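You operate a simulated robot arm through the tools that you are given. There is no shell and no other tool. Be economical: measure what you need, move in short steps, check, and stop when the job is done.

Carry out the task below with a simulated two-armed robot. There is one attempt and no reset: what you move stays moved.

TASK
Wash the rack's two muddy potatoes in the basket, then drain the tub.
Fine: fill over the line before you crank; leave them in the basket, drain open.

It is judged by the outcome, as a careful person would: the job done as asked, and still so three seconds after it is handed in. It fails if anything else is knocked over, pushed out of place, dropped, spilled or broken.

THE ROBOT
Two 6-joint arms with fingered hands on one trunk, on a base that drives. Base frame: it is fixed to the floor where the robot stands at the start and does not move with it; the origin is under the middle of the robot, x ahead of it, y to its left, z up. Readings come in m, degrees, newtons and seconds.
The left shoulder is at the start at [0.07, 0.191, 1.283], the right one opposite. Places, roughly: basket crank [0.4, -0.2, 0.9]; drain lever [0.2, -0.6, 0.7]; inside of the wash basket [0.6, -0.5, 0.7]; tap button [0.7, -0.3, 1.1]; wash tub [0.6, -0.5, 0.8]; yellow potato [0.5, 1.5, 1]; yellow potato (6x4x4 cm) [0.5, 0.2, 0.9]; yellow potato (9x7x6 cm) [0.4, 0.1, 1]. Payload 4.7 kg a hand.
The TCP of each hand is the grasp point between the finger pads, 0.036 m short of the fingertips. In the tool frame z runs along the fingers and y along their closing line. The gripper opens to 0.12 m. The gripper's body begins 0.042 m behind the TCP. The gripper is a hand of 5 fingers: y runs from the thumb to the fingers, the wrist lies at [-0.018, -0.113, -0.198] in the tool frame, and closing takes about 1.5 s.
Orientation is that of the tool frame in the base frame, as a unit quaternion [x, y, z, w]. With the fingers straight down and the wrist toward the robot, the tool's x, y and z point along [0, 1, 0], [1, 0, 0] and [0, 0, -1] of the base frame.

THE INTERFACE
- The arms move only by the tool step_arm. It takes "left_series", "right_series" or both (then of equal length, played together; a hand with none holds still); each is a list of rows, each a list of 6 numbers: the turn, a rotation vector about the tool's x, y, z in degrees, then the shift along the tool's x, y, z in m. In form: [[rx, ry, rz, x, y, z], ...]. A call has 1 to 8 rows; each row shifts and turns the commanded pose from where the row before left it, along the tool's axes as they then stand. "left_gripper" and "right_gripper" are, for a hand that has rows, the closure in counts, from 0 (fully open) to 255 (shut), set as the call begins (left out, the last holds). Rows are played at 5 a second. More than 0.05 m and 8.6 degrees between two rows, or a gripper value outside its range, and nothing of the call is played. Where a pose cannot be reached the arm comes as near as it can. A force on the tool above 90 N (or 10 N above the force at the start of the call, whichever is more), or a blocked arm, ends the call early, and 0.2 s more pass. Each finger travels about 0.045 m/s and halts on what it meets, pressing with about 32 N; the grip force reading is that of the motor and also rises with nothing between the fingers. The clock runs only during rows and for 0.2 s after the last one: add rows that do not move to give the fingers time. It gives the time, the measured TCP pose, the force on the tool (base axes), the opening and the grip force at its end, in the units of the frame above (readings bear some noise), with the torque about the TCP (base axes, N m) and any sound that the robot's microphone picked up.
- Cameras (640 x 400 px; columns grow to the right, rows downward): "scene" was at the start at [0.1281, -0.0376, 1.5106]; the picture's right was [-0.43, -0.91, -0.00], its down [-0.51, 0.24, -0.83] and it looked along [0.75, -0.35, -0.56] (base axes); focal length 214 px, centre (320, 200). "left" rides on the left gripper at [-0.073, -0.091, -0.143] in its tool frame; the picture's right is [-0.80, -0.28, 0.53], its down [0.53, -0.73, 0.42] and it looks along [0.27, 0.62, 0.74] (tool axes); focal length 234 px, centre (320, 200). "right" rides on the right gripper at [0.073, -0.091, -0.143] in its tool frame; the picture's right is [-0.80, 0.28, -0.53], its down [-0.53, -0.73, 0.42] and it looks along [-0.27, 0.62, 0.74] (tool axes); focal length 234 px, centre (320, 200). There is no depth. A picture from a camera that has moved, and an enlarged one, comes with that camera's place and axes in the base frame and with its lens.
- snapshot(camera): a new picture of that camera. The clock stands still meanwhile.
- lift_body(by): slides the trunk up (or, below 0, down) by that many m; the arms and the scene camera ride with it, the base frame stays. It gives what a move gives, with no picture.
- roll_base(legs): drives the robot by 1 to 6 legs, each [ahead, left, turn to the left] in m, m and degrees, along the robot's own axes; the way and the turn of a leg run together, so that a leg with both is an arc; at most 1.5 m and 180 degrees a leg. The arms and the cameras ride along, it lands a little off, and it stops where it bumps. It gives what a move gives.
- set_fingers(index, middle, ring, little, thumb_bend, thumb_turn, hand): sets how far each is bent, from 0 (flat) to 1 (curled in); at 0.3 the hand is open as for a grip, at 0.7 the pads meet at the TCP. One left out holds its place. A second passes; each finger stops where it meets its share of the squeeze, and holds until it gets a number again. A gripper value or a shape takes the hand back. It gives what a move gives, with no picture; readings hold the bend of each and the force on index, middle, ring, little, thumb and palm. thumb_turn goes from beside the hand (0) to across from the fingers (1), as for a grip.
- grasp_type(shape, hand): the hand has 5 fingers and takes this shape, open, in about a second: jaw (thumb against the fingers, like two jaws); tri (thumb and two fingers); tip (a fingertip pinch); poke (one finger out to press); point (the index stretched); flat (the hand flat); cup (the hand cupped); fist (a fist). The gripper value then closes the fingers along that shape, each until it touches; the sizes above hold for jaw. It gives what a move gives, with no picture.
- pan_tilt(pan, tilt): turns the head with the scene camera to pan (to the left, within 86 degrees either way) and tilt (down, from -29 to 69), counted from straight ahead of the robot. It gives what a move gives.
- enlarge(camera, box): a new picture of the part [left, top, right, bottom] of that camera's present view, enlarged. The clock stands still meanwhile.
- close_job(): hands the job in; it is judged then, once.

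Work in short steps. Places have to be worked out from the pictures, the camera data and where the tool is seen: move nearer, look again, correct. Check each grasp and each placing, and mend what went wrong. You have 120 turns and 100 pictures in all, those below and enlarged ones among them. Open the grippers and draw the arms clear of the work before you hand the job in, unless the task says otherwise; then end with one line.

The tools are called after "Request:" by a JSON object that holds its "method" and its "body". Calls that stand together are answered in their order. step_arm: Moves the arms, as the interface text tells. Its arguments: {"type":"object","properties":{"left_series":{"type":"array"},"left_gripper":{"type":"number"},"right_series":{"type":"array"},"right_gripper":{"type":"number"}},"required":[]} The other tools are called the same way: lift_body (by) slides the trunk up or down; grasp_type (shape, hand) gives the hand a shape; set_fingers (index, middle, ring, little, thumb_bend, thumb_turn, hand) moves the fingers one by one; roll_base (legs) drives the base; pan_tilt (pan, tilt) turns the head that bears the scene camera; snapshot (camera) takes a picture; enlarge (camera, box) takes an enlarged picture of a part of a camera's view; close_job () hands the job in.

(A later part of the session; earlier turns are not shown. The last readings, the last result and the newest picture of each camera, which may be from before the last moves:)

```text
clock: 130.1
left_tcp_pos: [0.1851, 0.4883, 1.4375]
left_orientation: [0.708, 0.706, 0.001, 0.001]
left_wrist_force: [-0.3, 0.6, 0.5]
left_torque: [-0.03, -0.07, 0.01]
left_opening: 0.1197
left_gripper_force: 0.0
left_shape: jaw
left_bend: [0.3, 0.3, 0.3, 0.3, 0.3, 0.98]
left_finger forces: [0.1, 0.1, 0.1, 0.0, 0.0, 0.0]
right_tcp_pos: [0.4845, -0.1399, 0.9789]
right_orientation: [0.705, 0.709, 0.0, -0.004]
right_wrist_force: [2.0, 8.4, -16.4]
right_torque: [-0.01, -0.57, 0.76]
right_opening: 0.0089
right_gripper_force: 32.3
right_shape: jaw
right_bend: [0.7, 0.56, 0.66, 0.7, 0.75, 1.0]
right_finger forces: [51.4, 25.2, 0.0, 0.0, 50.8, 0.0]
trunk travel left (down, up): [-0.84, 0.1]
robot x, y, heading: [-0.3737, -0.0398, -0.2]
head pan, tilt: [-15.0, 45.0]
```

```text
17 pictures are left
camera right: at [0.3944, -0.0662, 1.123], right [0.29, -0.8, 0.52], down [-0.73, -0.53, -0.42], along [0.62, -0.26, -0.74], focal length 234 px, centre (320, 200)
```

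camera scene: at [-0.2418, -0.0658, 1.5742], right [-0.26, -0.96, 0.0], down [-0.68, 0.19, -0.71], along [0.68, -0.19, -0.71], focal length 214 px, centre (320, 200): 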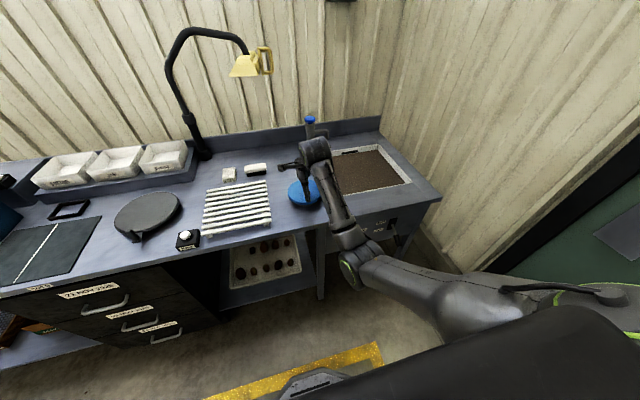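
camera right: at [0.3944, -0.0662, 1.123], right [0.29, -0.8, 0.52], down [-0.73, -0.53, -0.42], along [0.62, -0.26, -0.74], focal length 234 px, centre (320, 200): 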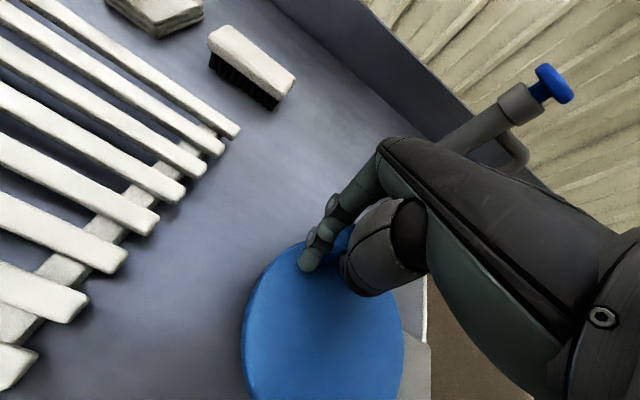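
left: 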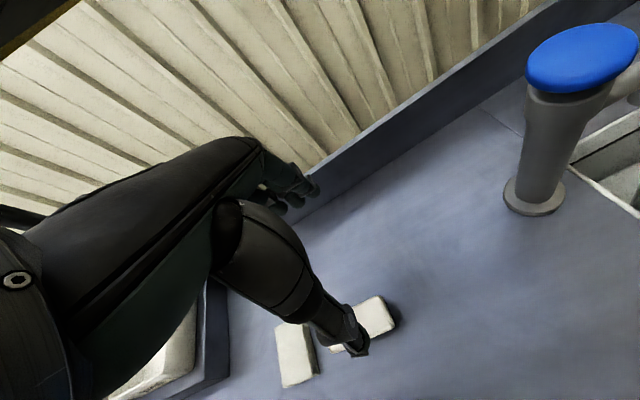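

Firm grip and following well. Continue another 240°.

Request:
{"method": "step_arm", "body": {"right_series": [[0, 0, 0, 0.0133, -0.0101, 0], [0, 0, 0, 0.0101, -0.0133, 0], [0, 0, 0, 0.0064, -0.0154, 0], [0, 0, 0, 0.0022, -0.0166, 0], [0, 0, 0, -0.0022, -0.0166, 0], [0, 0, 0, -0.0064, -0.0154, 0], [0, 0, 0, -0.0101, -0.0133, 0], [0, 0, 0, -0.0133, -0.0101, 0]]}}

Request:
{"method": "step_arm", "body": {"right_series": [[0, 0, 0, -0.0154, -0.0064, 0], [0, 0, 0, -0.0166, -0.0022, 0], [0, 0, 0, -0.0166, 0.0022, 0], [0, 0, 0, -0.0154, 0.0064, 0], [0, 0, 0, -0.0133, 0.0101, 0], [0, 0, 0, -0.0101, 0.0133, 0], [0, 0, 0, -0.0064, 0.0154, 0], [0, 0, 0, -0.0022, 0.0166, 0]]}}

Request:
{"method": "snapshot", "body": {"camera": "right"}}

```text
clock: 131.9
left_tcp_pos: [0.1819, 0.4796, 1.4427]
left_orientation: [0.71, 0.705, 0.003, 0.0]
left_wrist_force: [0.9, 0.1, -0.1]
left_torque: [0.03, 0.01, -0.02]
left_opening: 0.1199
left_gripper_force: 0.1
left_shape: jaw
left_bend: [0.3, 0.3, 0.3, 0.3, 0.3, 0.98]
left_finger forces: [0.0, 0.0, 0.0, 0.0, 0.0, 0.0]
right_tcp_pos: [0.3709, -0.154, 0.984]
right_orientation: [0.709, 0.705, 0.0, 0.002]
right_wrist_force: [-8.2, -4.4, 4.9]
right_torque: [-0.62, -0.79, 0.18]
right_opening: 0.0083
right_gripper_force: 32.2
right_shape: jaw
right_bend: [0.7, 0.54, 0.6, 0.7, 0.77, 1.0]
right_finger forces: [37.3, 8.7, 0.0, 0.0, 32.1, 0.0]
trunk travel left (down, up): [-0.84, 0.1]
robot x, y, heading: [-0.3758, -0.0397, -0.1]
head pan, tilt: [-15.0, 45.0]
```

```text
clock: 133.7
left_tcp_pos: [0.1854, 0.4811, 1.4395]
left_orientation: [0.708, 0.706, 0.0, 0.0]
left_wrist_force: [0.0, 0.4, 1.0]
left_torque: [-0.01, 0.02, 0.01]
left_opening: 0.1197
left_gripper_force: 0.0
left_shape: jaw
left_bend: [0.3, 0.3, 0.3, 0.3, 0.3, 0.98]
left_finger forces: [0.1, 0.1, 0.0, 0.0, 0.0, 0.1]
right_tcp_pos: [0.4314, -0.2443, 0.9825]
right_orientation: [0.707, 0.707, 0.001, 0.001]
right_wrist_force: [-0.3, -0.3, 2.1]
right_torque: [-0.04, -0.02, 0.0]
right_opening: 0.0083
right_gripper_force: 31.9
right_shape: jaw
right_bend: [0.7, 0.58, 0.71, 0.7, 0.79, 1.0]
right_finger forces: [0.0, 0.1, 0.1, 0.0, 0.0, 0.0]
trunk travel left (down, up): [-0.84, 0.1]
robot x, y, heading: [-0.374, -0.0402, -0.7]
head pan, tilt: [-15.0, 45.0]
```

```text
16 pictures are left
camera right: at [0.3404, -0.1701, 1.1249], right [0.28, -0.8, 0.53], down [-0.73, -0.53, -0.43], along [0.62, -0.27, -0.74], focal length 234 px, centre (320, 200)
```

right: 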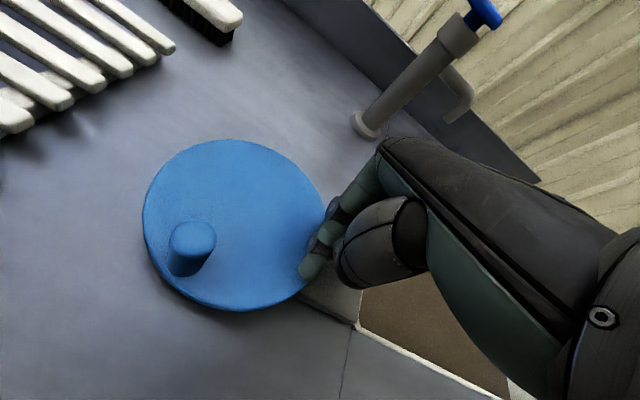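

Grip was lost at about 157°; knob now at ≈(0.388,−0.162). About 2¼ turns done. Re-grip with the hand 1 cm further left (knob in the groove), for another full turn.

Request:
{"method": "step_arm", "body": {"right_series": [[0, 0, 0, 0, 0, -0.035], [0, 0, 0, 0, 0, -0.035], [0, 0, 0, 0.031, -0.017, 0], [0, 0, 0, 0.031, -0.017, 0], [0, 0, 0, 0.03, -0.016, 0], [0, 0, 0, 0, 0, 0], [0, 0, 0, 0, 0, 0], [0, 0, 0, 0, 0, 0]], "right_gripper": 0}}

Request:
{"method": "step_arm", "body": {"right_series": [[0, 0, 0, 0, 0, 0.035], [0, 0, 0, 0, 0, 0.035], [0, 0, 0, 0, 0, 0]]}}

Request:
{"method": "step_arm", "body": {"right_series": [[0, 0, 0, 0, 0, 0], [0, 0, 0, 0, 0, 0], [0, 0, 0, 0, 0, 0], [0, 0, 0, 0, 0, 0], [0, 0, 0, 0, 0, 0], [0, 0, 0, 0, 0, 0], [0, 0, 0, 0, 0, 0], [0, 0, 0, 0, 0, 0]], "right_gripper": 255}}

```text
clock: 135.5
left_tcp_pos: [0.1865, 0.482, 1.4405]
left_orientation: [0.708, 0.706, 0.002, 0.0]
left_wrist_force: [-0.4, 0.5, 0.5]
left_torque: [0.0, -0.01, 0.0]
left_opening: 0.1197
left_gripper_force: 0.0
left_shape: jaw
left_bend: [0.3, 0.3, 0.3, 0.3, 0.3, 0.98]
left_finger forces: [0.0, 0.0, 0.1, 0.0, 0.0, 0.1]
right_tcp_pos: [0.3799, -0.1514, 1.0512]
right_orientation: [0.707, 0.707, 0.001, 0.001]
right_wrist_force: [0.0, 0.3, 0.5]
right_torque: [0.01, 0.01, 0.03]
right_opening: 0.1196
right_gripper_force: 0.0
right_shape: jaw
right_bend: [0.3, 0.3, 0.3, 0.3, 0.3, 0.98]
right_finger forces: [0.1, 0.0, 0.1, 0.0, 0.1, 0.0]
trunk travel left (down, up): [-0.84, 0.1]
robot x, y, heading: [-0.3737, -0.0417, -0.2]
head pan, tilt: [-15.0, 45.0]
```

```text
clock: 136.3
left_tcp_pos: [0.1854, 0.4818, 1.4391]
left_orientation: [0.709, 0.706, 0.001, -0.001]
left_wrist_force: [-0.3, 0.1, -0.4]
left_torque: [-0.04, -0.03, 0.0]
left_opening: 0.1198
left_gripper_force: 0.0
left_shape: jaw
left_bend: [0.3, 0.3, 0.3, 0.3, 0.3, 0.98]
left_finger forces: [0.0, 0.0, 0.0, 0.0, 0.1, 0.0]
right_tcp_pos: [0.3821, -0.1519, 0.9827]
right_orientation: [0.707, 0.707, 0.001, 0.001]
right_wrist_force: [-0.3, 0.8, -0.1]
right_torque: [0.0, 0.0, 0.02]
right_opening: 0.1196
right_gripper_force: 0.0
right_shape: jaw
right_bend: [0.3, 0.3, 0.3, 0.3, 0.3, 0.98]
right_finger forces: [0.1, 0.3, 0.1, 0.0, 0.1, 0.1]
trunk travel left (down, up): [-0.84, 0.1]
robot x, y, heading: [-0.3686, -0.0388, 0.0]
head pan, tilt: [-15.0, 45.0]
```

```text
clock: 138.1
left_tcp_pos: [0.1813, 0.4862, 1.4391]
left_orientation: [0.708, 0.706, 0.002, 0.001]
left_wrist_force: [0.5, -0.6, -0.3]
left_torque: [-0.02, 0.02, -0.01]
left_opening: 0.1199
left_gripper_force: 0.2
left_shape: jaw
left_bend: [0.3, 0.3, 0.3, 0.3, 0.3, 0.98]
left_finger forces: [0.0, 0.0, 0.0, 0.0, 0.0, 0.0]
right_tcp_pos: [0.379, -0.1456, 0.9855]
right_orientation: [0.706, 0.708, 0.002, 0.0]
right_wrist_force: [-20.2, 13.2, 5.6]
right_torque: [0.37, 0.47, -0.02]
right_opening: 0.0068
right_gripper_force: 31.7
right_shape: jaw
right_bend: [0.7, 0.46, 0.56, 0.53, 0.52, 1.0]
right_finger forces: [0.0, 0.0, 0.0, 0.0, 39.2, 0.1]
trunk travel left (down, up): [-0.84, 0.1]
robot x, y, heading: [-0.3714, -0.0381, -0.2]
head pan, tilt: [-15.0, 45.0]
```

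Request:
{"method": "snapshot", "body": {"camera": "right"}}

```text
15 pictures are left
camera right: at [0.2876, -0.0721, 1.1271], right [0.28, -0.8, 0.52], down [-0.73, -0.53, -0.43], along [0.62, -0.26, -0.74], focal length 234 px, centre (320, 200)
```

right: 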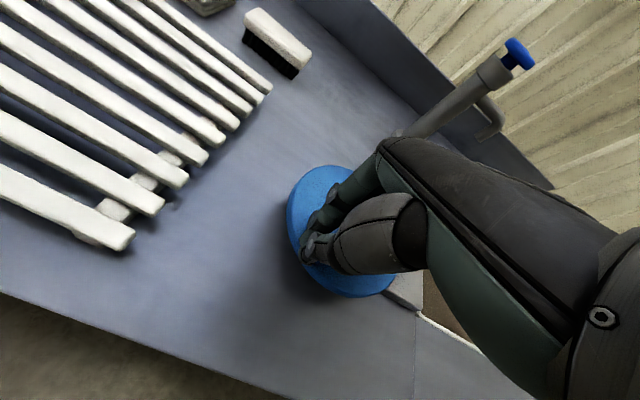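

The knob is hooked by thumb and index. Push on through this arc to ~277°.

Request:
{"method": "step_arm", "body": {"right_series": [[0, 0, 0, -0.0161, -0.0045, 0], [0, 0, 0, -0.0167, -0.0001, 0], [0, 0, 0, -0.0162, 0.0042, 0], [0, 0, 0, -0.0145, 0.0082, 0], [0, 0, 0, -0.0119, 0.0117, 0], [0, 0, 0, -0.0085, 0.0144, 0], [0, 0, 0, -0.0045, 0.0161, 0], [0, 0, 0, -0.0001, 0.0167, 0]]}}

Request:
{"method": "step_arm", "body": {"right_series": [[0, 0, 0, 0, 0, 0], [0, 0, 0, 0, 0, 0], [0, 0, 0, 0, 0, 0], [0, 0, 0, 0, 0, 0], [0, 0, 0, 0, 0, 0], [0, 0, 0, 0, 0, -0.035], [0, 0, 0, 0, 0, -0.035]], "right_gripper": 0}}

Request:
{"method": "snapshot", "body": {"camera": "right"}}

```text
clock: 139.9
left_tcp_pos: [0.1858, 0.4885, 1.4372]
left_orientation: [0.708, 0.707, 0.0, 0.0]
left_wrist_force: [0.0, 0.4, -0.3]
left_torque: [0.0, 0.0, 0.01]
left_opening: 0.1198
left_gripper_force: 0.1
left_shape: jaw
left_bend: [0.3, 0.3, 0.3, 0.3, 0.3, 0.98]
left_finger forces: [0.0, 0.1, 0.1, 0.0, 0.1, 0.0]
right_tcp_pos: [0.4505, -0.2278, 0.9844]
right_orientation: [0.704, 0.71, 0.003, 0.002]
right_wrist_force: [0.0, 32.9, 2.0]
right_torque: [-0.3, -0.07, 0.81]
right_opening: 0.0099
right_gripper_force: 31.8
right_shape: jaw
right_bend: [0.71, 0.41, 0.58, 0.53, 0.56, 1.0]
right_finger forces: [39.7, 6.1, 0.1, 0.0, 0.0, 0.0]
trunk travel left (down, up): [-0.84, 0.1]
robot x, y, heading: [-0.3708, -0.0428, -0.2]
head pan, tilt: [-15.0, 45.0]
```

```text
clock: 141.5
left_tcp_pos: [0.1813, 0.4852, 1.4412]
left_orientation: [0.708, 0.706, 0.001, 0.0]
left_wrist_force: [0.1, -0.4, -0.2]
left_torque: [-0.05, -0.02, 0.02]
left_opening: 0.1197
left_gripper_force: 0.1
left_shape: jaw
left_bend: [0.3, 0.3, 0.3, 0.3, 0.3, 0.98]
left_finger forces: [0.0, 0.0, 0.0, 0.0, 0.0, 0.1]
right_tcp_pos: [0.4459, -0.239, 1.0543]
right_orientation: [0.707, 0.708, 0.0, 0.002]
right_wrist_force: [-0.9, -0.1, 0.5]
right_torque: [-0.02, 0.0, -0.03]
right_opening: 0.1196
right_gripper_force: 0.0
right_shape: jaw
right_bend: [0.3, 0.3, 0.3, 0.3, 0.3, 0.98]
right_finger forces: [0.1, 0.0, 0.0, 0.1, 0.1, 0.0]
trunk travel left (down, up): [-0.84, 0.1]
robot x, y, heading: [-0.3693, -0.0415, -0.3]
head pan, tilt: [-15.0, 45.0]
```

```text
14 pictures are left
camera right: at [0.3547, -0.1641, 1.1961], right [0.28, -0.8, 0.53], down [-0.73, -0.53, -0.43], along [0.62, -0.27, -0.73], focal length 234 px, centre (320, 200)
```

right: 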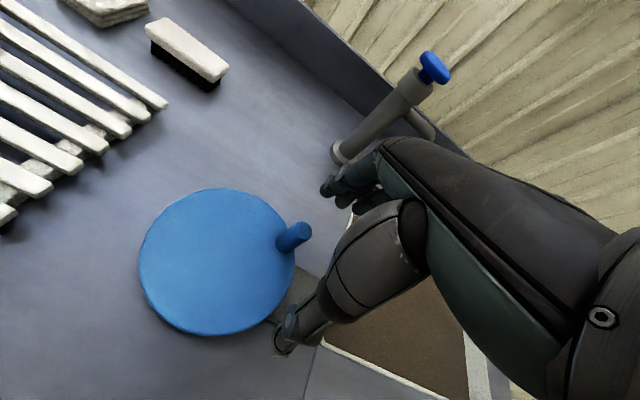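

Knob is now at (0.481,−0.235), i.e. it turned another ~155°. Grip it once more and take it round further.

Request:
{"method": "step_arm", "body": {"right_series": [[0, 0, 0, 0.004, 0.034, 0], [0, 0, 0, 0, 0, 0.035], [0, 0, 0, 0, 0, 0.035], [0, 0, 0, 0, 0, 0]]}}

Request:
{"method": "step_arm", "body": {"right_series": [[0, 0, 0, 0, 0, 0], [0, 0, 0, 0, 0, 0], [0, 0, 0, 0, 0, 0], [0, 0, 0, 0, 0, 0], [0, 0, 0, 0, 0, 0], [0, 0, 0, 0, 0, 0], [0, 0, 0, 0, 0, 0], [0, 0, 0, 0, 0, 0]], "right_gripper": 255}}

Request:
{"method": "step_arm", "body": {"right_series": [[0, 0, 0, 0.0133, 0.011, 0], [0, 0, 0, 0.0157, 0.0072, 0], [0, 0, 0, 0.017, 0.0028, 0], [0, 0, 0, 0.0172, -0.0017, 0], [0, 0, 0, 0.0162, -0.006, 0], [0, 0, 0, 0.0141, -0.01, 0], [0, 0, 0, 0.011, -0.0133, 0], [0, 0, 0, 0.0072, -0.0158, 0]]}}

Request:
{"method": "step_arm", "body": {"right_series": [[0, 0, 0, 0.0028, -0.017, 0], [0, 0, 0, -0.0017, -0.0172, 0], [0, 0, 0, -0.006, -0.0162, 0], [0, 0, 0, -0.01, -0.0141, 0], [0, 0, 0, -0.0133, -0.011, 0], [0, 0, 0, -0.0157, -0.0072, 0]]}}

Request:
{"method": "snapshot", "body": {"camera": "right"}}

```text
clock: 142.5
left_tcp_pos: [0.1851, 0.4823, 1.4387]
left_orientation: [0.709, 0.706, 0.0, 0.0]
left_wrist_force: [0.0, -0.3, 0.3]
left_torque: [-0.02, -0.02, -0.02]
left_opening: 0.1197
left_gripper_force: 0.1
left_shape: jaw
left_bend: [0.3, 0.3, 0.3, 0.3, 0.3, 0.98]
left_finger forces: [0.1, 0.1, 0.0, 0.1, 0.0, 0.0]
right_tcp_pos: [0.4816, -0.2367, 0.9833]
right_orientation: [0.707, 0.707, -0.001, 0.001]
right_wrist_force: [0.0, 0.3, 0.2]
right_torque: [-0.03, -0.01, 0.0]
right_opening: 0.12
right_gripper_force: 0.1
right_shape: jaw
right_bend: [0.3, 0.3, 0.3, 0.3, 0.3, 0.98]
right_finger forces: [0.1, 0.1, 0.0, 0.0, 0.0, 0.0]
trunk travel left (down, up): [-0.84, 0.1]
robot x, y, heading: [-0.375, -0.0411, -0.4]
head pan, tilt: [-15.0, 45.0]
```

```text
clock: 144.3
left_tcp_pos: [0.1858, 0.4807, 1.4405]
left_orientation: [0.709, 0.705, 0.002, 0.0]
left_wrist_force: [-0.1, -0.6, 0.2]
left_torque: [0.0, -0.01, 0.02]
left_opening: 0.1198
left_gripper_force: 0.1
left_shape: jaw
left_bend: [0.3, 0.3, 0.3, 0.3, 0.3, 0.98]
left_finger forces: [0.0, 0.0, 0.1, 0.0, 0.0, 0.0]
right_tcp_pos: [0.4825, -0.2375, 0.983]
right_orientation: [0.708, 0.706, 0.001, 0.002]
right_wrist_force: [4.9, -2.8, 2.7]
right_torque: [-0.03, -0.64, -0.2]
right_opening: 0.015
right_gripper_force: 32.0
right_shape: jaw
right_bend: [0.69, 0.7, 0.7, 0.7, 0.77, 1.0]
right_finger forces: [23.7, 1.8, 0.0, 0.0, 16.8, 0.1]
trunk travel left (down, up): [-0.84, 0.1]
robot x, y, heading: [-0.3718, -0.0383, -0.2]
head pan, tilt: [-15.0, 45.0]
```

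```text
clock: 146.1
left_tcp_pos: [0.1855, 0.4837, 1.4384]
left_orientation: [0.709, 0.705, 0.0, 0.0]
left_wrist_force: [-1.1, 0.6, 0.3]
left_torque: [0.03, -0.04, 0.03]
left_opening: 0.1196
left_gripper_force: 0.0
left_shape: jaw
left_bend: [0.3, 0.3, 0.3, 0.3, 0.3, 0.98]
left_finger forces: [0.0, 0.0, 0.1, 0.1, 0.0, 0.0]
right_tcp_pos: [0.4547, -0.1188, 0.9809]
right_orientation: [0.706, 0.708, 0.0, -0.002]
right_wrist_force: [12.2, 13.5, -2.8]
right_torque: [1.45, -0.4, 0.94]
right_opening: 0.0101
right_gripper_force: 31.7
right_shape: jaw
right_bend: [0.7, 0.7, 0.7, 0.7, 0.78, 1.0]
right_finger forces: [55.9, 38.0, 0.0, 0.0, 32.7, 0.1]
trunk travel left (down, up): [-0.84, 0.1]
robot x, y, heading: [-0.3722, -0.0434, -0.5]
head pan, tilt: [-15.0, 45.0]
```

```text
clock: 147.5
left_tcp_pos: [0.1908, 0.484, 1.4369]
left_orientation: [0.707, 0.707, -0.001, -0.002]
left_wrist_force: [-0.3, -0.9, -0.6]
left_torque: [-0.01, 0.02, -0.03]
left_opening: 0.1197
left_gripper_force: 0.0
left_shape: jaw
left_bend: [0.3, 0.3, 0.3, 0.3, 0.3, 0.98]
left_finger forces: [0.1, 0.1, 0.0, 0.1, 0.0, 0.0]
right_tcp_pos: [0.3814, -0.164, 0.9845]
right_orientation: [0.706, 0.708, 0.005, 0.006]
right_wrist_force: [48.5, 0.7, 16.5]
right_torque: [0.56, -1.44, 1.09]
right_opening: 0.01
right_gripper_force: 32.2
right_shape: jaw
right_bend: [0.7, 0.69, 0.7, 0.7, 0.78, 1.0]
right_finger forces: [11.7, 60.3, 0.0, 0.0, 37.9, 0.0]
trunk travel left (down, up): [-0.84, 0.1]
robot x, y, heading: [-0.3715, -0.04, -0.4]
head pan, tilt: [-15.0, 45.0]
```

```text
13 pictures are left
camera right: at [0.2881, -0.0913, 1.1259], right [0.27, -0.8, 0.53], down [-0.72, -0.53, -0.44], along [0.63, -0.27, -0.73], focal length 234 px, centre (320, 200)
```

right: 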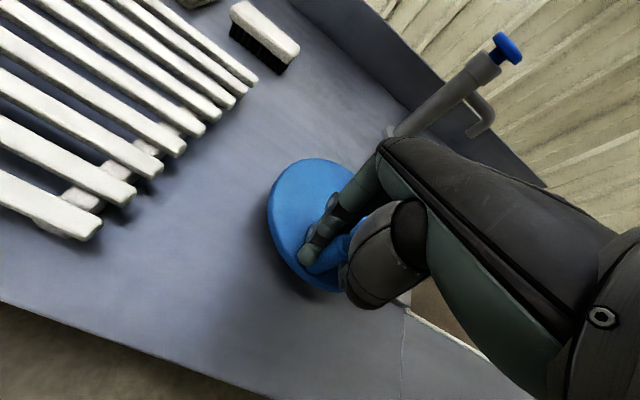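

Knob still held. One more third-turn, then release.

Request:
{"method": "step_arm", "body": {"right_series": [[0, 0, 0, -0.0165, 0.003, 0], [0, 0, 0, -0.0166, 0.0016, 0], [0, 0, 0, -0.0156, 0.0058, 0], [0, 0, 0, -0.0136, 0.0097, 0], [0, 0, 0, -0.0106, 0.0129, 0], [0, 0, 0, -0.0069, 0.0152, 0], [0, 0, 0, -0.0028, 0.0165, 0], [0, 0, 0, 0.0016, 0.0166, 0]]}}

Request:
{"method": "step_arm", "body": {"right_series": [[0, 0, 0, 0, 0, 0], [0, 0, 0, 0, 0, 0], [0, 0, 0, 0, 0, 0], [0, 0, 0, 0, 0, 0], [0, 0, 0, 0, 0, 0], [0, 0, 0, 0, 0, -0.04], [0, 0, 0, 0, 0, -0.04], [0, 0, 0, 0, 0, -0.04]], "right_gripper": 0}}

Request:
{"method": "snapshot", "body": {"camera": "scene"}}

```text
clock: 149.3
left_tcp_pos: [0.1842, 0.4907, 1.4374]
left_orientation: [0.708, 0.706, 0.0, 0.002]
left_wrist_force: [0.5, 0.1, -0.2]
left_torque: [0.01, 0.01, -0.03]
left_opening: 0.1198
left_gripper_force: 0.0
left_shape: jaw
left_bend: [0.3, 0.3, 0.3, 0.3, 0.3, 0.98]
left_finger forces: [0.0, 0.0, 0.0, 0.0, 0.0, 0.1]
right_tcp_pos: [0.4514, -0.2382, 0.9821]
right_orientation: [0.705, 0.71, 0.001, -0.003]
right_wrist_force: [-17.6, 43.3, 2.2]
right_torque: [-0.42, -1.48, 0.62]
right_opening: 0.0106
right_gripper_force: 31.4
right_shape: jaw
right_bend: [0.7, 0.7, 0.7, 0.7, 0.8, 1.0]
right_finger forces: [73.1, 50.8, 0.0, 0.0, 43.5, 0.0]
trunk travel left (down, up): [-0.84, 0.1]
robot x, y, heading: [-0.3736, -0.0433, -0.3]
head pan, tilt: [-15.0, 45.0]
```

```text
clock: 151.1
left_tcp_pos: [0.1834, 0.4855, 1.4386]
left_orientation: [0.708, 0.706, 0.001, 0.001]
left_wrist_force: [-0.5, 0.3, 0.2]
left_torque: [-0.05, -0.03, 0.0]
left_opening: 0.1198
left_gripper_force: 0.1
left_shape: jaw
left_bend: [0.3, 0.3, 0.3, 0.3, 0.3, 0.98]
left_finger forces: [0.0, 0.0, 0.0, 0.0, 0.0, 0.0]
right_tcp_pos: [0.4529, -0.2474, 1.1044]
right_orientation: [0.708, 0.706, 0.001, 0.003]
right_wrist_force: [-0.5, 0.0, 0.7]
right_torque: [-0.04, -0.04, -0.01]
right_opening: 0.1196
right_gripper_force: 0.1
right_shape: jaw
right_bend: [0.3, 0.3, 0.3, 0.3, 0.3, 0.98]
right_finger forces: [0.0, 0.0, 0.0, 0.0, 0.1, 0.1]
trunk travel left (down, up): [-0.84, 0.1]
robot x, y, heading: [-0.3697, -0.0436, -0.4]
head pan, tilt: [-15.0, 45.0]
```

```text
12 pictures are left
camera scene: at [-0.248, -0.0583, 1.575], right [-0.26, -0.96, 0.0], down [-0.68, 0.18, -0.71], along [0.68, -0.19, -0.71], focal length 214 px, centre (320, 200)
```

scene: 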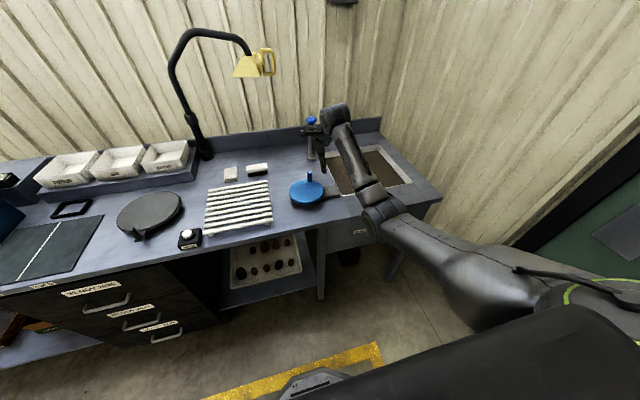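

About 3½ turns done with the water well muddied; wheel free. Now the drain: plan is to back off, pitch the hand so fingers point forward (jaw vertical), lower the trunk, drive so the lever tip enters the jaw, and lift.

Request:
{"method": "roll_base", "body": {"legs": [[-0.4, 0, 0], [0, -0.3, 0]]}}

Request:
{"method": "step_arm", "body": {"right_series": [[-8, 0, 0, 0, 0, 0], [-8, 0, 0, 0, 0, 0], [-8, 0, 0, 0, 0, 0], [-8, 0, 0, 0, 0, 0], [-8, 0, 0, 0, 0, 0], [-8, 0, 0, 0, 0, 0]]}}

```text
clock: 155.2
left_tcp_pos: [-0.2137, 0.185, 1.439]
left_orientation: [0.709, 0.705, 0.0, 0.0]
left_wrist_force: [-0.4, 0.1, 0.0]
left_torque: [0.01, 0.03, 0.01]
left_opening: 0.1197
left_gripper_force: 0.1
left_shape: jaw
left_bend: [0.3, 0.3, 0.3, 0.3, 0.3, 0.98]
left_finger forces: [0.0, 0.1, 0.1, 0.1, 0.0, 0.1]
right_tcp_pos: [0.0531, -0.5476, 1.1019]
right_orientation: [0.709, 0.706, 0.0, 0.001]
right_wrist_force: [0.6, 1.1, 0.3]
right_torque: [-0.05, 0.03, 0.05]
right_opening: 0.1199
right_gripper_force: 0.1
right_shape: jaw
right_bend: [0.3, 0.3, 0.3, 0.3, 0.3, 0.98]
right_finger forces: [0.0, 0.0, 0.0, 0.0, 0.0, 0.0]
trunk travel left (down, up): [-0.84, 0.1]
robot x, y, heading: [-0.7746, -0.3386, -0.5]
head pan, tilt: [-15.0, 45.0]
```

```text
clock: 156.6
left_tcp_pos: [-0.2162, 0.1831, 1.4404]
left_orientation: [0.71, 0.704, 0.0, -0.001]
left_wrist_force: [0.4, 0.5, 0.2]
left_torque: [-0.01, 0.04, -0.02]
left_opening: 0.1198
left_gripper_force: 0.1
left_shape: jaw
left_bend: [0.3, 0.3, 0.3, 0.3, 0.3, 0.98]
left_finger forces: [0.0, 0.1, 0.0, 0.0, 0.0, 0.0]
right_tcp_pos: [0.0507, -0.5492, 1.1021]
right_orientation: [0.647, 0.644, 0.289, 0.29]
right_wrist_force: [-0.6, 0.1, 0.7]
right_torque: [0.02, 0.02, -0.02]
right_opening: 0.1198
right_gripper_force: 0.1
right_shape: jaw
right_bend: [0.3, 0.3, 0.3, 0.3, 0.3, 0.98]
right_finger forces: [0.0, 0.0, 0.1, 0.1, 0.0, 0.0]
trunk travel left (down, up): [-0.84, 0.1]
robot x, y, heading: [-0.7716, -0.3358, -0.4]
head pan, tilt: [-15.0, 45.0]
```

Pitching works. Continue to horizontal, shift to the lever's y, and lower the trunk.

Request:
{"method": "step_arm", "body": {"right_series": [[-8, 0, 0, -0.01, 0, 0], [-8, 0, 0, -0.01, 0, 0], [-8, 0, 0, -0.01, 0, 0], [-8, 0, 0, -0.01, 0, 0], [-8, 0, 0, -0.01, 0, 0]]}}

Request:
{"method": "lift_body", "body": {"by": -0.4}}

Request:
{"method": "pan_tilt", "body": {"pan": -15, "tilt": 25}}

Request:
{"method": "snapshot", "body": {"camera": "scene"}}

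Request:
{"method": "snapshot", "body": {"camera": "right"}}

```text
clock: 157.8
left_tcp_pos: [-0.2138, 0.1818, 1.4395]
left_orientation: [0.709, 0.705, 0.001, 0.0]
left_wrist_force: [0.5, 0.0, -0.5]
left_torque: [0.0, 0.01, 0.0]
left_opening: 0.1196
left_gripper_force: 0.0
left_shape: jaw
left_bend: [0.3, 0.3, 0.3, 0.3, 0.3, 0.98]
left_finger forces: [0.0, 0.0, 0.1, 0.1, 0.1, 0.0]
right_tcp_pos: [0.0584, -0.606, 1.0873]
right_orientation: [0.624, 0.51, 0.462, 0.37]
right_wrist_force: [-0.8, 1.4, 1.5]
right_torque: [-0.05, 0.05, -0.1]
right_opening: 0.1198
right_gripper_force: 0.1
right_shape: jaw
right_bend: [0.3, 0.3, 0.3, 0.3, 0.3, 0.98]
right_finger forces: [0.0, 0.0, 0.0, 0.0, 0.1, 0.1]
right hand out of reach, approached as far as the arm can: row 4, 5
trunk travel left (down, up): [-0.84, 0.1]
robot x, y, heading: [-0.7736, -0.3407, -0.5]
head pan, tilt: [-15.0, 45.0]
```

```text
clock: 161.7
left_tcp_pos: [-0.2158, 0.1814, 1.04]
left_orientation: [0.71, 0.704, 0.001, 0.0]
left_wrist_force: [-0.4, 0.3, 0.3]
left_torque: [0.0, 0.01, -0.04]
left_opening: 0.1198
left_gripper_force: 0.0
left_shape: jaw
left_bend: [0.3, 0.3, 0.3, 0.3, 0.3, 0.98]
left_finger forces: [0.1, 0.0, 0.0, 0.1, 0.1, 0.0]
right_tcp_pos: [0.0554, -0.6042, 0.697]
right_orientation: [0.589, 0.532, 0.419, 0.441]
right_wrist_force: [-0.3, 0.1, -0.2]
right_torque: [0.03, 0.01, 0.03]
right_opening: 0.1197
right_gripper_force: 0.1
right_shape: jaw
right_bend: [0.3, 0.3, 0.3, 0.3, 0.3, 0.98]
right_finger forces: [0.0, 0.0, 0.0, 0.0, 0.1, 0.0]
trunk travel left (down, up): [-0.44, 0.5]
robot x, y, heading: [-0.7724, -0.3409, -0.3]
head pan, tilt: [-15.0, 45.0]
```

```text
clock: 162.5
left_tcp_pos: [-0.216, 0.1828, 1.0395]
left_orientation: [0.71, 0.704, 0.001, 0.0]
left_wrist_force: [0.2, 0.9, 0.2]
left_torque: [0.01, -0.01, 0.03]
left_opening: 0.1197
left_gripper_force: 0.0
left_shape: jaw
left_bend: [0.3, 0.3, 0.3, 0.3, 0.3, 0.98]
left_finger forces: [0.0, 0.0, 0.1, 0.1, 0.1, 0.0]
right_tcp_pos: [0.0559, -0.6033, 0.6961]
right_orientation: [0.59, 0.531, 0.418, 0.442]
right_wrist_force: [0.3, -0.1, -0.6]
right_torque: [-0.03, 0.03, 0.0]
right_opening: 0.1196
right_gripper_force: 0.0
right_shape: jaw
right_bend: [0.3, 0.3, 0.3, 0.3, 0.3, 0.98]
right_finger forces: [0.0, 0.1, 0.0, 0.1, 0.1, 0.0]
trunk travel left (down, up): [-0.44, 0.5]
robot x, y, heading: [-0.7718, -0.3409, -0.4]
head pan, tilt: [-15.0, 25.0]
```

```text
11 pictures are left
camera scene: at [-0.6368, -0.3636, 1.2052], right [-0.27, -0.96, 0.0], down [-0.41, 0.11, -0.91], along [0.87, -0.24, -0.42], focal length 214 px, centre (320, 200)
```

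scene: 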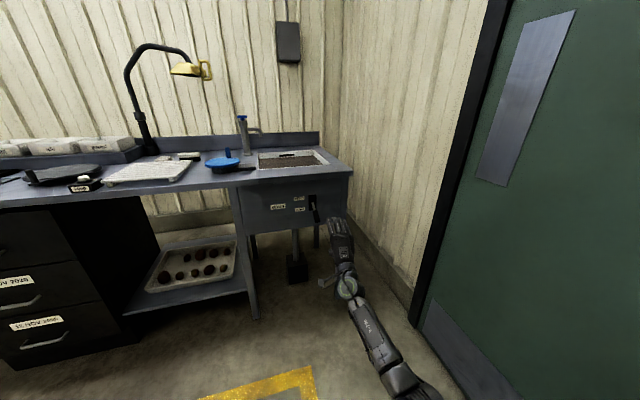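

```text
10 pictures are left
camera right: at [-0.0993, -0.5152, 0.6467], right [-0.5, -0.77, 0.39], down [0.18, -0.53, -0.83], along [0.85, -0.35, 0.4], focal length 234 px, centre (320, 200)
```

right: 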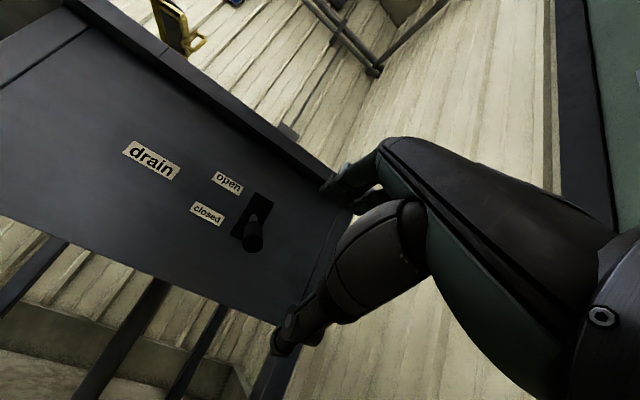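

Great view: lever tip ≈(0.22,−0.585,0.69), pivot ≈(0.30,−0.583,0.75), lever at "closed". Hand is pointing forward at z 0.696 with the jaw vertical. Align y, then drive forward so the tip enters the jaw.

Request:
{"method": "step_arm", "body": {"right_series": [[0, 0, 0, 0.018, -0.003, 0]]}}

Request:
{"method": "roll_base", "body": {"legs": [[0.1, 0, 0]]}}

Request:
{"method": "snapshot", "body": {"camera": "right"}}

```text
clock: 162.9
left_tcp_pos: [-0.2148, 0.1829, 1.0386]
left_orientation: [0.71, 0.704, 0.001, 0.0]
left_wrist_force: [0.5, 0.6, 0.2]
left_torque: [-0.02, 0.04, 0.04]
left_opening: 0.12
left_gripper_force: 0.0
left_shape: jaw
left_bend: [0.3, 0.3, 0.3, 0.3, 0.3, 0.98]
left_finger forces: [0.0, 0.0, 0.0, 0.1, 0.0, 0.0]
right_tcp_pos: [0.0562, -0.5851, 0.6947]
right_orientation: [0.589, 0.531, 0.419, 0.441]
right_wrist_force: [0.4, -0.5, 0.4]
right_torque: [-0.01, -0.04, 0.04]
right_opening: 0.1199
right_gripper_force: 0.3
right_shape: jaw
right_bend: [0.3, 0.3, 0.3, 0.3, 0.3, 0.98]
right_finger forces: [0.0, 0.0, 0.0, 0.0, 0.0, 0.0]
trunk travel left (down, up): [-0.44, 0.5]
robot x, y, heading: [-0.7702, -0.3347, -0.4]
head pan, tilt: [-15.0, 25.0]
```

```text
clock: 164.0
left_tcp_pos: [-0.1143, 0.1825, 1.039]
left_orientation: [0.71, 0.704, 0.001, -0.001]
left_wrist_force: [0.5, 0.7, -0.6]
left_torque: [0.01, 0.01, -0.03]
left_opening: 0.1197
left_gripper_force: 0.0
left_shape: jaw
left_bend: [0.3, 0.3, 0.3, 0.3, 0.3, 0.98]
left_finger forces: [0.0, 0.1, 0.0, 0.0, 0.0, 0.1]
right_tcp_pos: [0.1568, -0.5864, 0.6927]
right_orientation: [0.59, 0.532, 0.419, 0.441]
right_wrist_force: [0.2, 0.2, -0.7]
right_torque: [0.0, 0.01, -0.02]
right_opening: 0.1198
right_gripper_force: 0.1
right_shape: jaw
right_bend: [0.3, 0.3, 0.3, 0.3, 0.3, 0.98]
right_finger forces: [0.0, 0.1, 0.0, 0.1, 0.1, 0.0]
trunk travel left (down, up): [-0.44, 0.5]
robot x, y, heading: [-0.6745, -0.3419, -0.4]
head pan, tilt: [-15.0, 25.0]
```

```text
9 pictures are left
camera right: at [0.0018, -0.4979, 0.6432], right [-0.5, -0.77, 0.39], down [0.17, -0.53, -0.83], along [0.85, -0.35, 0.4], focal length 234 px, centre (320, 200)
```

right: 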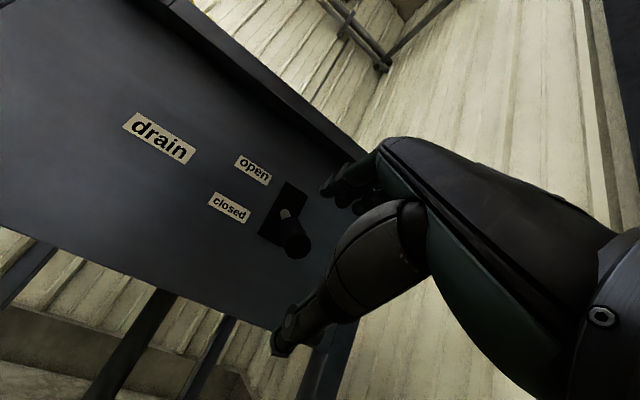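

Triangulated tip (0.216,−0.585,0.69) — right in line with the jaw. Drive 5 cm further, then lift the trunk slowly.

Request:
{"method": "roll_base", "body": {"legs": [[0.05, 0, 0]]}}

Request:
{"method": "lift_body", "body": {"by": 0.07}}

Request:
{"method": "snapshot", "body": {"camera": "right"}}

```text
clock: 165.0
left_tcp_pos: [-0.0636, 0.1812, 1.0398]
left_orientation: [0.71, 0.705, 0.0, -0.002]
left_wrist_force: [0.0, 0.6, -0.2]
left_torque: [0.03, 0.09, -0.01]
left_opening: 0.1197
left_gripper_force: 0.0
left_shape: jaw
left_bend: [0.3, 0.3, 0.3, 0.3, 0.3, 0.98]
left_finger forces: [0.1, 0.0, 0.0, 0.0, 0.0, 0.0]
right_tcp_pos: [0.2076, -0.5871, 0.6919]
right_orientation: [0.589, 0.532, 0.419, 0.441]
right_wrist_force: [-0.1, 0.3, 0.0]
right_torque: [0.01, -0.01, 0.01]
right_opening: 0.1198
right_gripper_force: 0.1
right_shape: jaw
right_bend: [0.3, 0.3, 0.3, 0.3, 0.3, 0.98]
right_finger forces: [0.0, 0.1, 0.0, 0.0, 0.1, 0.0]
trunk travel left (down, up): [-0.44, 0.5]
robot x, y, heading: [-0.6239, -0.3436, -0.3]
head pan, tilt: [-15.0, 25.0]
```

```text
clock: 166.1
left_tcp_pos: [-0.0647, 0.1815, 1.1093]
left_orientation: [0.71, 0.704, 0.0, -0.001]
left_wrist_force: [0.9, 0.0, 0.0]
left_torque: [-0.01, -0.01, 0.03]
left_opening: 0.12
left_gripper_force: 0.1
left_shape: jaw
left_bend: [0.3, 0.3, 0.3, 0.3, 0.3, 0.98]
left_finger forces: [0.0, 0.0, 0.0, 0.1, 0.0, 0.0]
right_tcp_pos: [0.2051, -0.587, 0.7623]
right_orientation: [0.59, 0.532, 0.418, 0.441]
right_wrist_force: [-13.7, 0.1, -8.1]
right_torque: [0.02, 0.82, -0.01]
right_opening: 0.1201
right_gripper_force: 0.0
right_shape: jaw
right_bend: [0.3, 0.3, 0.3, 0.3, 0.19, 0.97]
right_finger forces: [0.1, 0.0, 0.0, 0.1, 16.1, 0.1]
trunk travel left (down, up): [-0.51, 0.43]
robot x, y, heading: [-0.6217, -0.3369, -0.7]
head pan, tilt: [-15.0, 25.0]
```

```text
8 pictures are left
camera right: at [0.0509, -0.4989, 0.7129], right [-0.5, -0.77, 0.39], down [0.17, -0.53, -0.83], along [0.85, -0.35, 0.4], focal length 234 px, centre (320, 200)
```

right: 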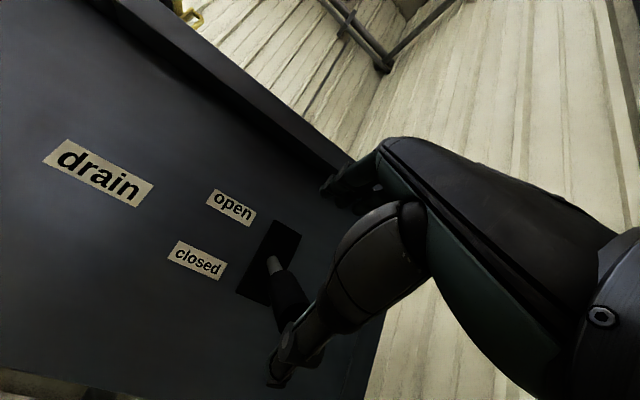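

The thumb contacts the lever from below but yields. Close the hand on the handle, then lift.

Request:
{"method": "step_arm", "body": {"right_series": [[0, 0, 0, 0, 0, 0], [0, 0, 0, 0, 0, 0], [0, 0, 0, 0, 0, 0], [0, 0, 0, 0, 0, 0], [0, 0, 0, 0, 0, 0], [0, 0, 0, 0, 0, 0], [0, 0, 0, 0, 0, 0], [0, 0, 0, 0, 0, 0]], "right_gripper": 255}}

Request:
{"method": "lift_body", "body": {"by": 0.05}}

Request:
{"method": "snapshot", "body": {"camera": "right"}}

```text
clock: 167.8
left_tcp_pos: [-0.0647, 0.1801, 1.1098]
left_orientation: [0.71, 0.704, 0.001, 0.0]
left_wrist_force: [-0.4, 0.3, 0.8]
left_torque: [-0.05, -0.04, 0.0]
left_opening: 0.1199
left_gripper_force: 0.0
left_shape: jaw
left_bend: [0.3, 0.3, 0.3, 0.3, 0.3, 0.98]
left_finger forces: [0.1, 0.0, 0.0, 0.1, 0.0, 0.0]
right_tcp_pos: [0.2046, -0.5875, 0.7599]
right_orientation: [0.592, 0.533, 0.416, 0.439]
right_wrist_force: [-42.7, 6.4, -21.7]
right_torque: [0.33, 2.56, 0.06]
right_opening: 0.047
right_gripper_force: 31.9
right_shape: jaw
right_bend: [0.7, 0.7, 0.7, 0.7, 0.27, 0.97]
right_finger forces: [0.0, 0.0, 0.0, 0.0, 44.4, 0.1]
trunk travel left (down, up): [-0.51, 0.43]
robot x, y, heading: [-0.6242, -0.3402, -0.6]
head pan, tilt: [-15.0, 25.0]
```

```text
clock: 168.8
left_tcp_pos: [-0.0637, 0.1817, 1.1591]
left_orientation: [0.709, 0.705, 0.001, -0.001]
left_wrist_force: [-0.5, -0.2, -0.5]
left_torque: [0.01, 0.01, 0.01]
left_opening: 0.1197
left_gripper_force: 0.0
left_shape: jaw
left_bend: [0.3, 0.3, 0.3, 0.3, 0.3, 0.98]
left_finger forces: [0.1, 0.0, 0.0, 0.0, 0.0, 0.0]
right_tcp_pos: [0.2081, -0.588, 0.8153]
right_orientation: [0.589, 0.531, 0.419, 0.442]
right_wrist_force: [-8.9, -3.2, -3.8]
right_torque: [0.0, 0.6, -0.11]
right_opening: 0.047
right_gripper_force: 32.2
right_shape: jaw
right_bend: [0.7, 0.7, 0.7, 0.7, 0.43, 1.0]
right_finger forces: [11.0, 0.0, 0.1, 0.1, 17.4, 0.0]
trunk travel left (down, up): [-0.56, 0.38]
robot x, y, heading: [-0.6235, -0.3384, -0.5]
head pan, tilt: [-15.0, 25.0]
```

```text
7 pictures are left
camera right: at [0.0525, -0.4993, 0.7646], right [-0.5, -0.77, 0.39], down [0.18, -0.53, -0.83], along [0.85, -0.35, 0.4], focal length 234 px, centre (320, 200)
```

right: 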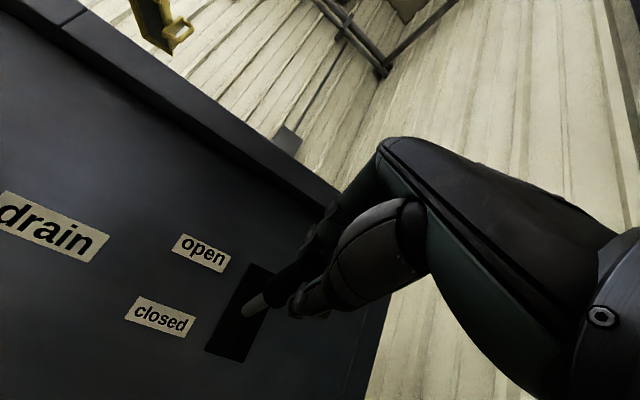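

The lever is coming up with the hand. Lift a bit more.

Request:
{"method": "lift_body", "body": {"by": 0.04}}

Request:
{"method": "snapshot", "body": {"camera": "right"}}

```text
clock: 169.6
left_tcp_pos: [-0.0578, 0.1796, 1.1968]
left_orientation: [0.709, 0.705, -0.001, -0.003]
left_wrist_force: [0.4, 1.2, -0.2]
left_torque: [0.03, -0.03, 0.01]
left_opening: 0.1199
left_gripper_force: 0.0
left_shape: jaw
left_bend: [0.3, 0.3, 0.3, 0.3, 0.3, 0.98]
left_finger forces: [0.0, 0.0, 0.0, 0.0, 0.0, 0.0]
right_tcp_pos: [0.2084, -0.5912, 0.8398]
right_orientation: [0.595, 0.535, 0.412, 0.436]
right_wrist_force: [-4.4, -4.2, -45.7]
right_torque: [-0.32, -0.06, 0.01]
right_opening: 0.0474
right_gripper_force: 32.5
right_shape: jaw
right_bend: [0.7, 0.7, 0.7, 0.7, 0.32, 1.0]
right_finger forces: [0.0, 0.0, 0.0, 0.0, 40.3, 0.0]
trunk travel left (down, up): [-0.6, 0.34]
robot x, y, heading: [-0.6213, -0.3403, -0.5]
head pan, tilt: [-15.0, 25.0]
```

```text
6 pictures are left
camera right: at [0.0534, -0.5013, 0.7926], right [-0.5, -0.77, 0.4], down [0.16, -0.53, -0.83], along [0.85, -0.35, 0.38], focal length 234 px, centre (320, 200)
```

right: 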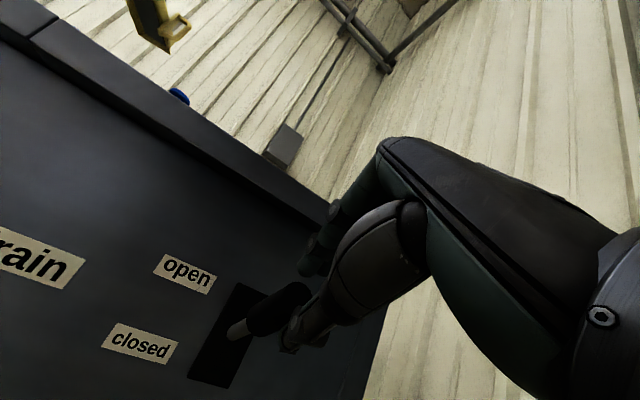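

Strong resistance now (46 N down on the hand) and the lever points up to "open" – it's at its stop. Give a tiny extra push, then release and back away.

Request:
{"method": "lift_body", "body": {"by": 0.012}}

Request:
{"method": "roll_base", "body": {"legs": [[-0.15, 0, 0]]}}

Request:
{"method": "snapshot", "body": {"camera": "right"}}

```text
clock: 170.2
left_tcp_pos: [-0.0676, 0.1847, 1.213]
left_orientation: [0.709, 0.705, 0.001, 0.001]
left_wrist_force: [-0.6, 0.1, 0.2]
left_torque: [-0.02, -0.05, -0.01]
left_opening: 0.1199
left_gripper_force: 0.0
left_shape: jaw
left_bend: [0.3, 0.3, 0.3, 0.3, 0.3, 0.98]
left_finger forces: [0.1, 0.0, 0.0, 0.1, 0.1, 0.1]
right_tcp_pos: [0.2041, -0.584, 0.8744]
right_orientation: [0.587, 0.53, 0.422, 0.444]
right_wrist_force: [-0.9, 0.6, -0.1]
right_torque: [-0.03, 0.0, -0.03]
right_opening: 0.0
right_gripper_force: 32.2
right_shape: jaw
right_bend: [0.7, 0.7, 0.7, 0.7, 0.52, 1.0]
right_finger forces: [0.0, 0.1, 0.0, 0.0, 0.0, 0.0]
trunk travel left (down, up): [-0.612, 0.328]
robot x, y, heading: [-0.6258, -0.3381, -0.4]
head pan, tilt: [-15.0, 25.0]
```

```text
clock: 171.6
left_tcp_pos: [-0.214, 0.1824, 1.2121]
left_orientation: [0.71, 0.704, 0.001, 0.0]
left_wrist_force: [0.1, 0.3, 0.6]
left_torque: [0.01, -0.05, -0.01]
left_opening: 0.1197
left_gripper_force: 0.1
left_shape: jaw
left_bend: [0.3, 0.3, 0.3, 0.3, 0.3, 0.98]
left_finger forces: [0.0, 0.0, 0.0, 0.0, 0.0, 0.0]
right_tcp_pos: [0.0572, -0.5866, 0.8666]
right_orientation: [0.59, 0.53, 0.418, 0.442]
right_wrist_force: [-0.6, 0.0, 0.5]
right_torque: [-0.01, 0.04, -0.01]
right_opening: 0.0
right_gripper_force: 32.0
right_shape: jaw
right_bend: [0.7, 0.7, 0.7, 0.7, 0.52, 1.0]
right_finger forces: [0.0, 0.1, 0.0, 0.1, 0.1, 0.0]
trunk travel left (down, up): [-0.612, 0.328]
robot x, y, heading: [-0.7703, -0.3376, -0.8]
head pan, tilt: [-15.0, 25.0]
```

```text
5 pictures are left
camera right: at [-0.0981, -0.4977, 0.8162], right [-0.5, -0.77, 0.39], down [0.18, -0.53, -0.83], along [0.85, -0.35, 0.4], focal length 234 px, centre (320, 200)
```

right: 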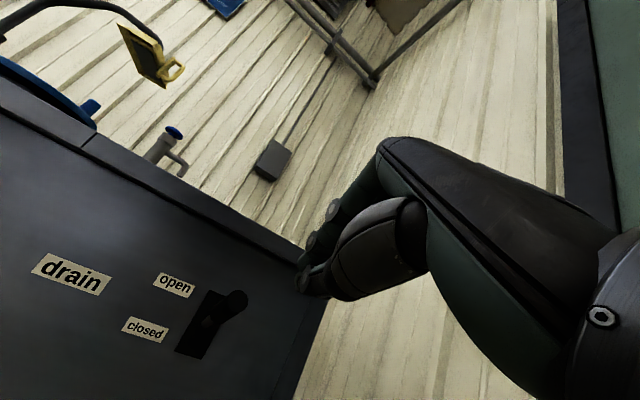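

Lever now points up to "open". Raise the trunk and check that the tub is draining.

Request:
{"method": "lift_body", "body": {"by": 0.3}}

Request:
{"method": "pan_tilt", "body": {"pan": -10, "tilt": 32}}

Request:
{"method": "enlarge", "body": {"camera": "scene", "box": [220, 60, 440, 260]}}

```text
clock: 174.6
left_tcp_pos: [-0.2149, 0.1831, 1.5121]
left_orientation: [0.71, 0.704, 0.0, 0.0]
left_wrist_force: [-0.3, 0.7, -0.5]
left_torque: [0.04, -0.02, 0.0]
left_opening: 0.1197
left_gripper_force: 0.2
left_shape: jaw
left_bend: [0.3, 0.3, 0.3, 0.3, 0.3, 0.98]
left_finger forces: [0.0, 0.1, 0.0, 0.1, 0.1, 0.0]
right_tcp_pos: [0.0576, -0.5856, 1.1659]
right_orientation: [0.589, 0.531, 0.419, 0.442]
right_wrist_force: [0.8, 0.7, 0.0]
right_torque: [-0.01, 0.04, -0.03]
right_opening: 0.0
right_gripper_force: 31.6
right_shape: jaw
right_bend: [0.7, 0.7, 0.7, 0.7, 0.52, 1.0]
right_finger forces: [0.1, 0.1, 0.0, 0.2, 0.0, 0.1]
trunk travel left (down, up): [-0.912, 0.028]
robot x, y, heading: [-0.7709, -0.3424, -0.5]
head pan, tilt: [-15.0, 25.0]
```

```text
clock: 175.2
left_tcp_pos: [-0.2131, 0.1829, 1.5124]
left_orientation: [0.711, 0.704, 0.0, 0.0]
left_wrist_force: [-0.1, -0.7, -0.9]
left_torque: [0.0, -0.02, -0.02]
left_opening: 0.1198
left_gripper_force: 0.0
left_shape: jaw
left_bend: [0.3, 0.3, 0.3, 0.3, 0.3, 0.98]
left_finger forces: [0.0, 0.0, 0.1, 0.0, 0.0, 0.1]
right_tcp_pos: [0.0566, -0.5855, 1.1653]
right_orientation: [0.588, 0.532, 0.42, 0.441]
right_wrist_force: [0.0, -0.7, 0.4]
right_torque: [0.01, 0.01, 0.0]
right_opening: 0.0
right_gripper_force: 32.6
right_shape: jaw
right_bend: [0.7, 0.7, 0.7, 0.7, 0.52, 1.0]
right_finger forces: [0.0, 0.0, 0.0, 0.0, 0.0, 0.0]
trunk travel left (down, up): [-0.912, 0.028]
robot x, y, heading: [-0.7712, -0.3415, -0.6]
head pan, tilt: [-10.0, 32.0]
```

```text
2.00 times, centred on (330, 160) of scene
camera zoom: at [-0.6364, -0.3552, 1.6662], right [-0.18, -0.98, 0.0], down [-0.52, 0.1, -0.85], along [0.83, -0.15, -0.53], focal length 429 px, centre (300, 280)
```

zoom: 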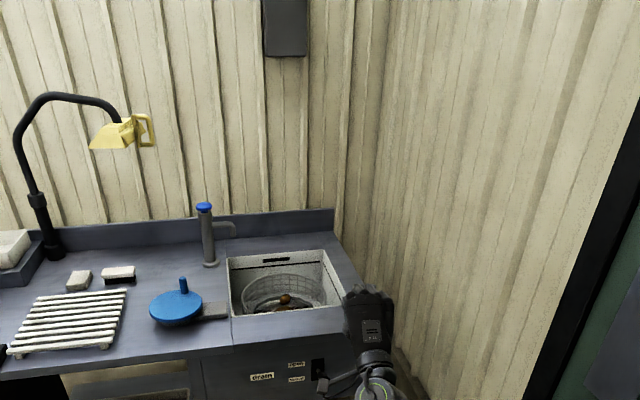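

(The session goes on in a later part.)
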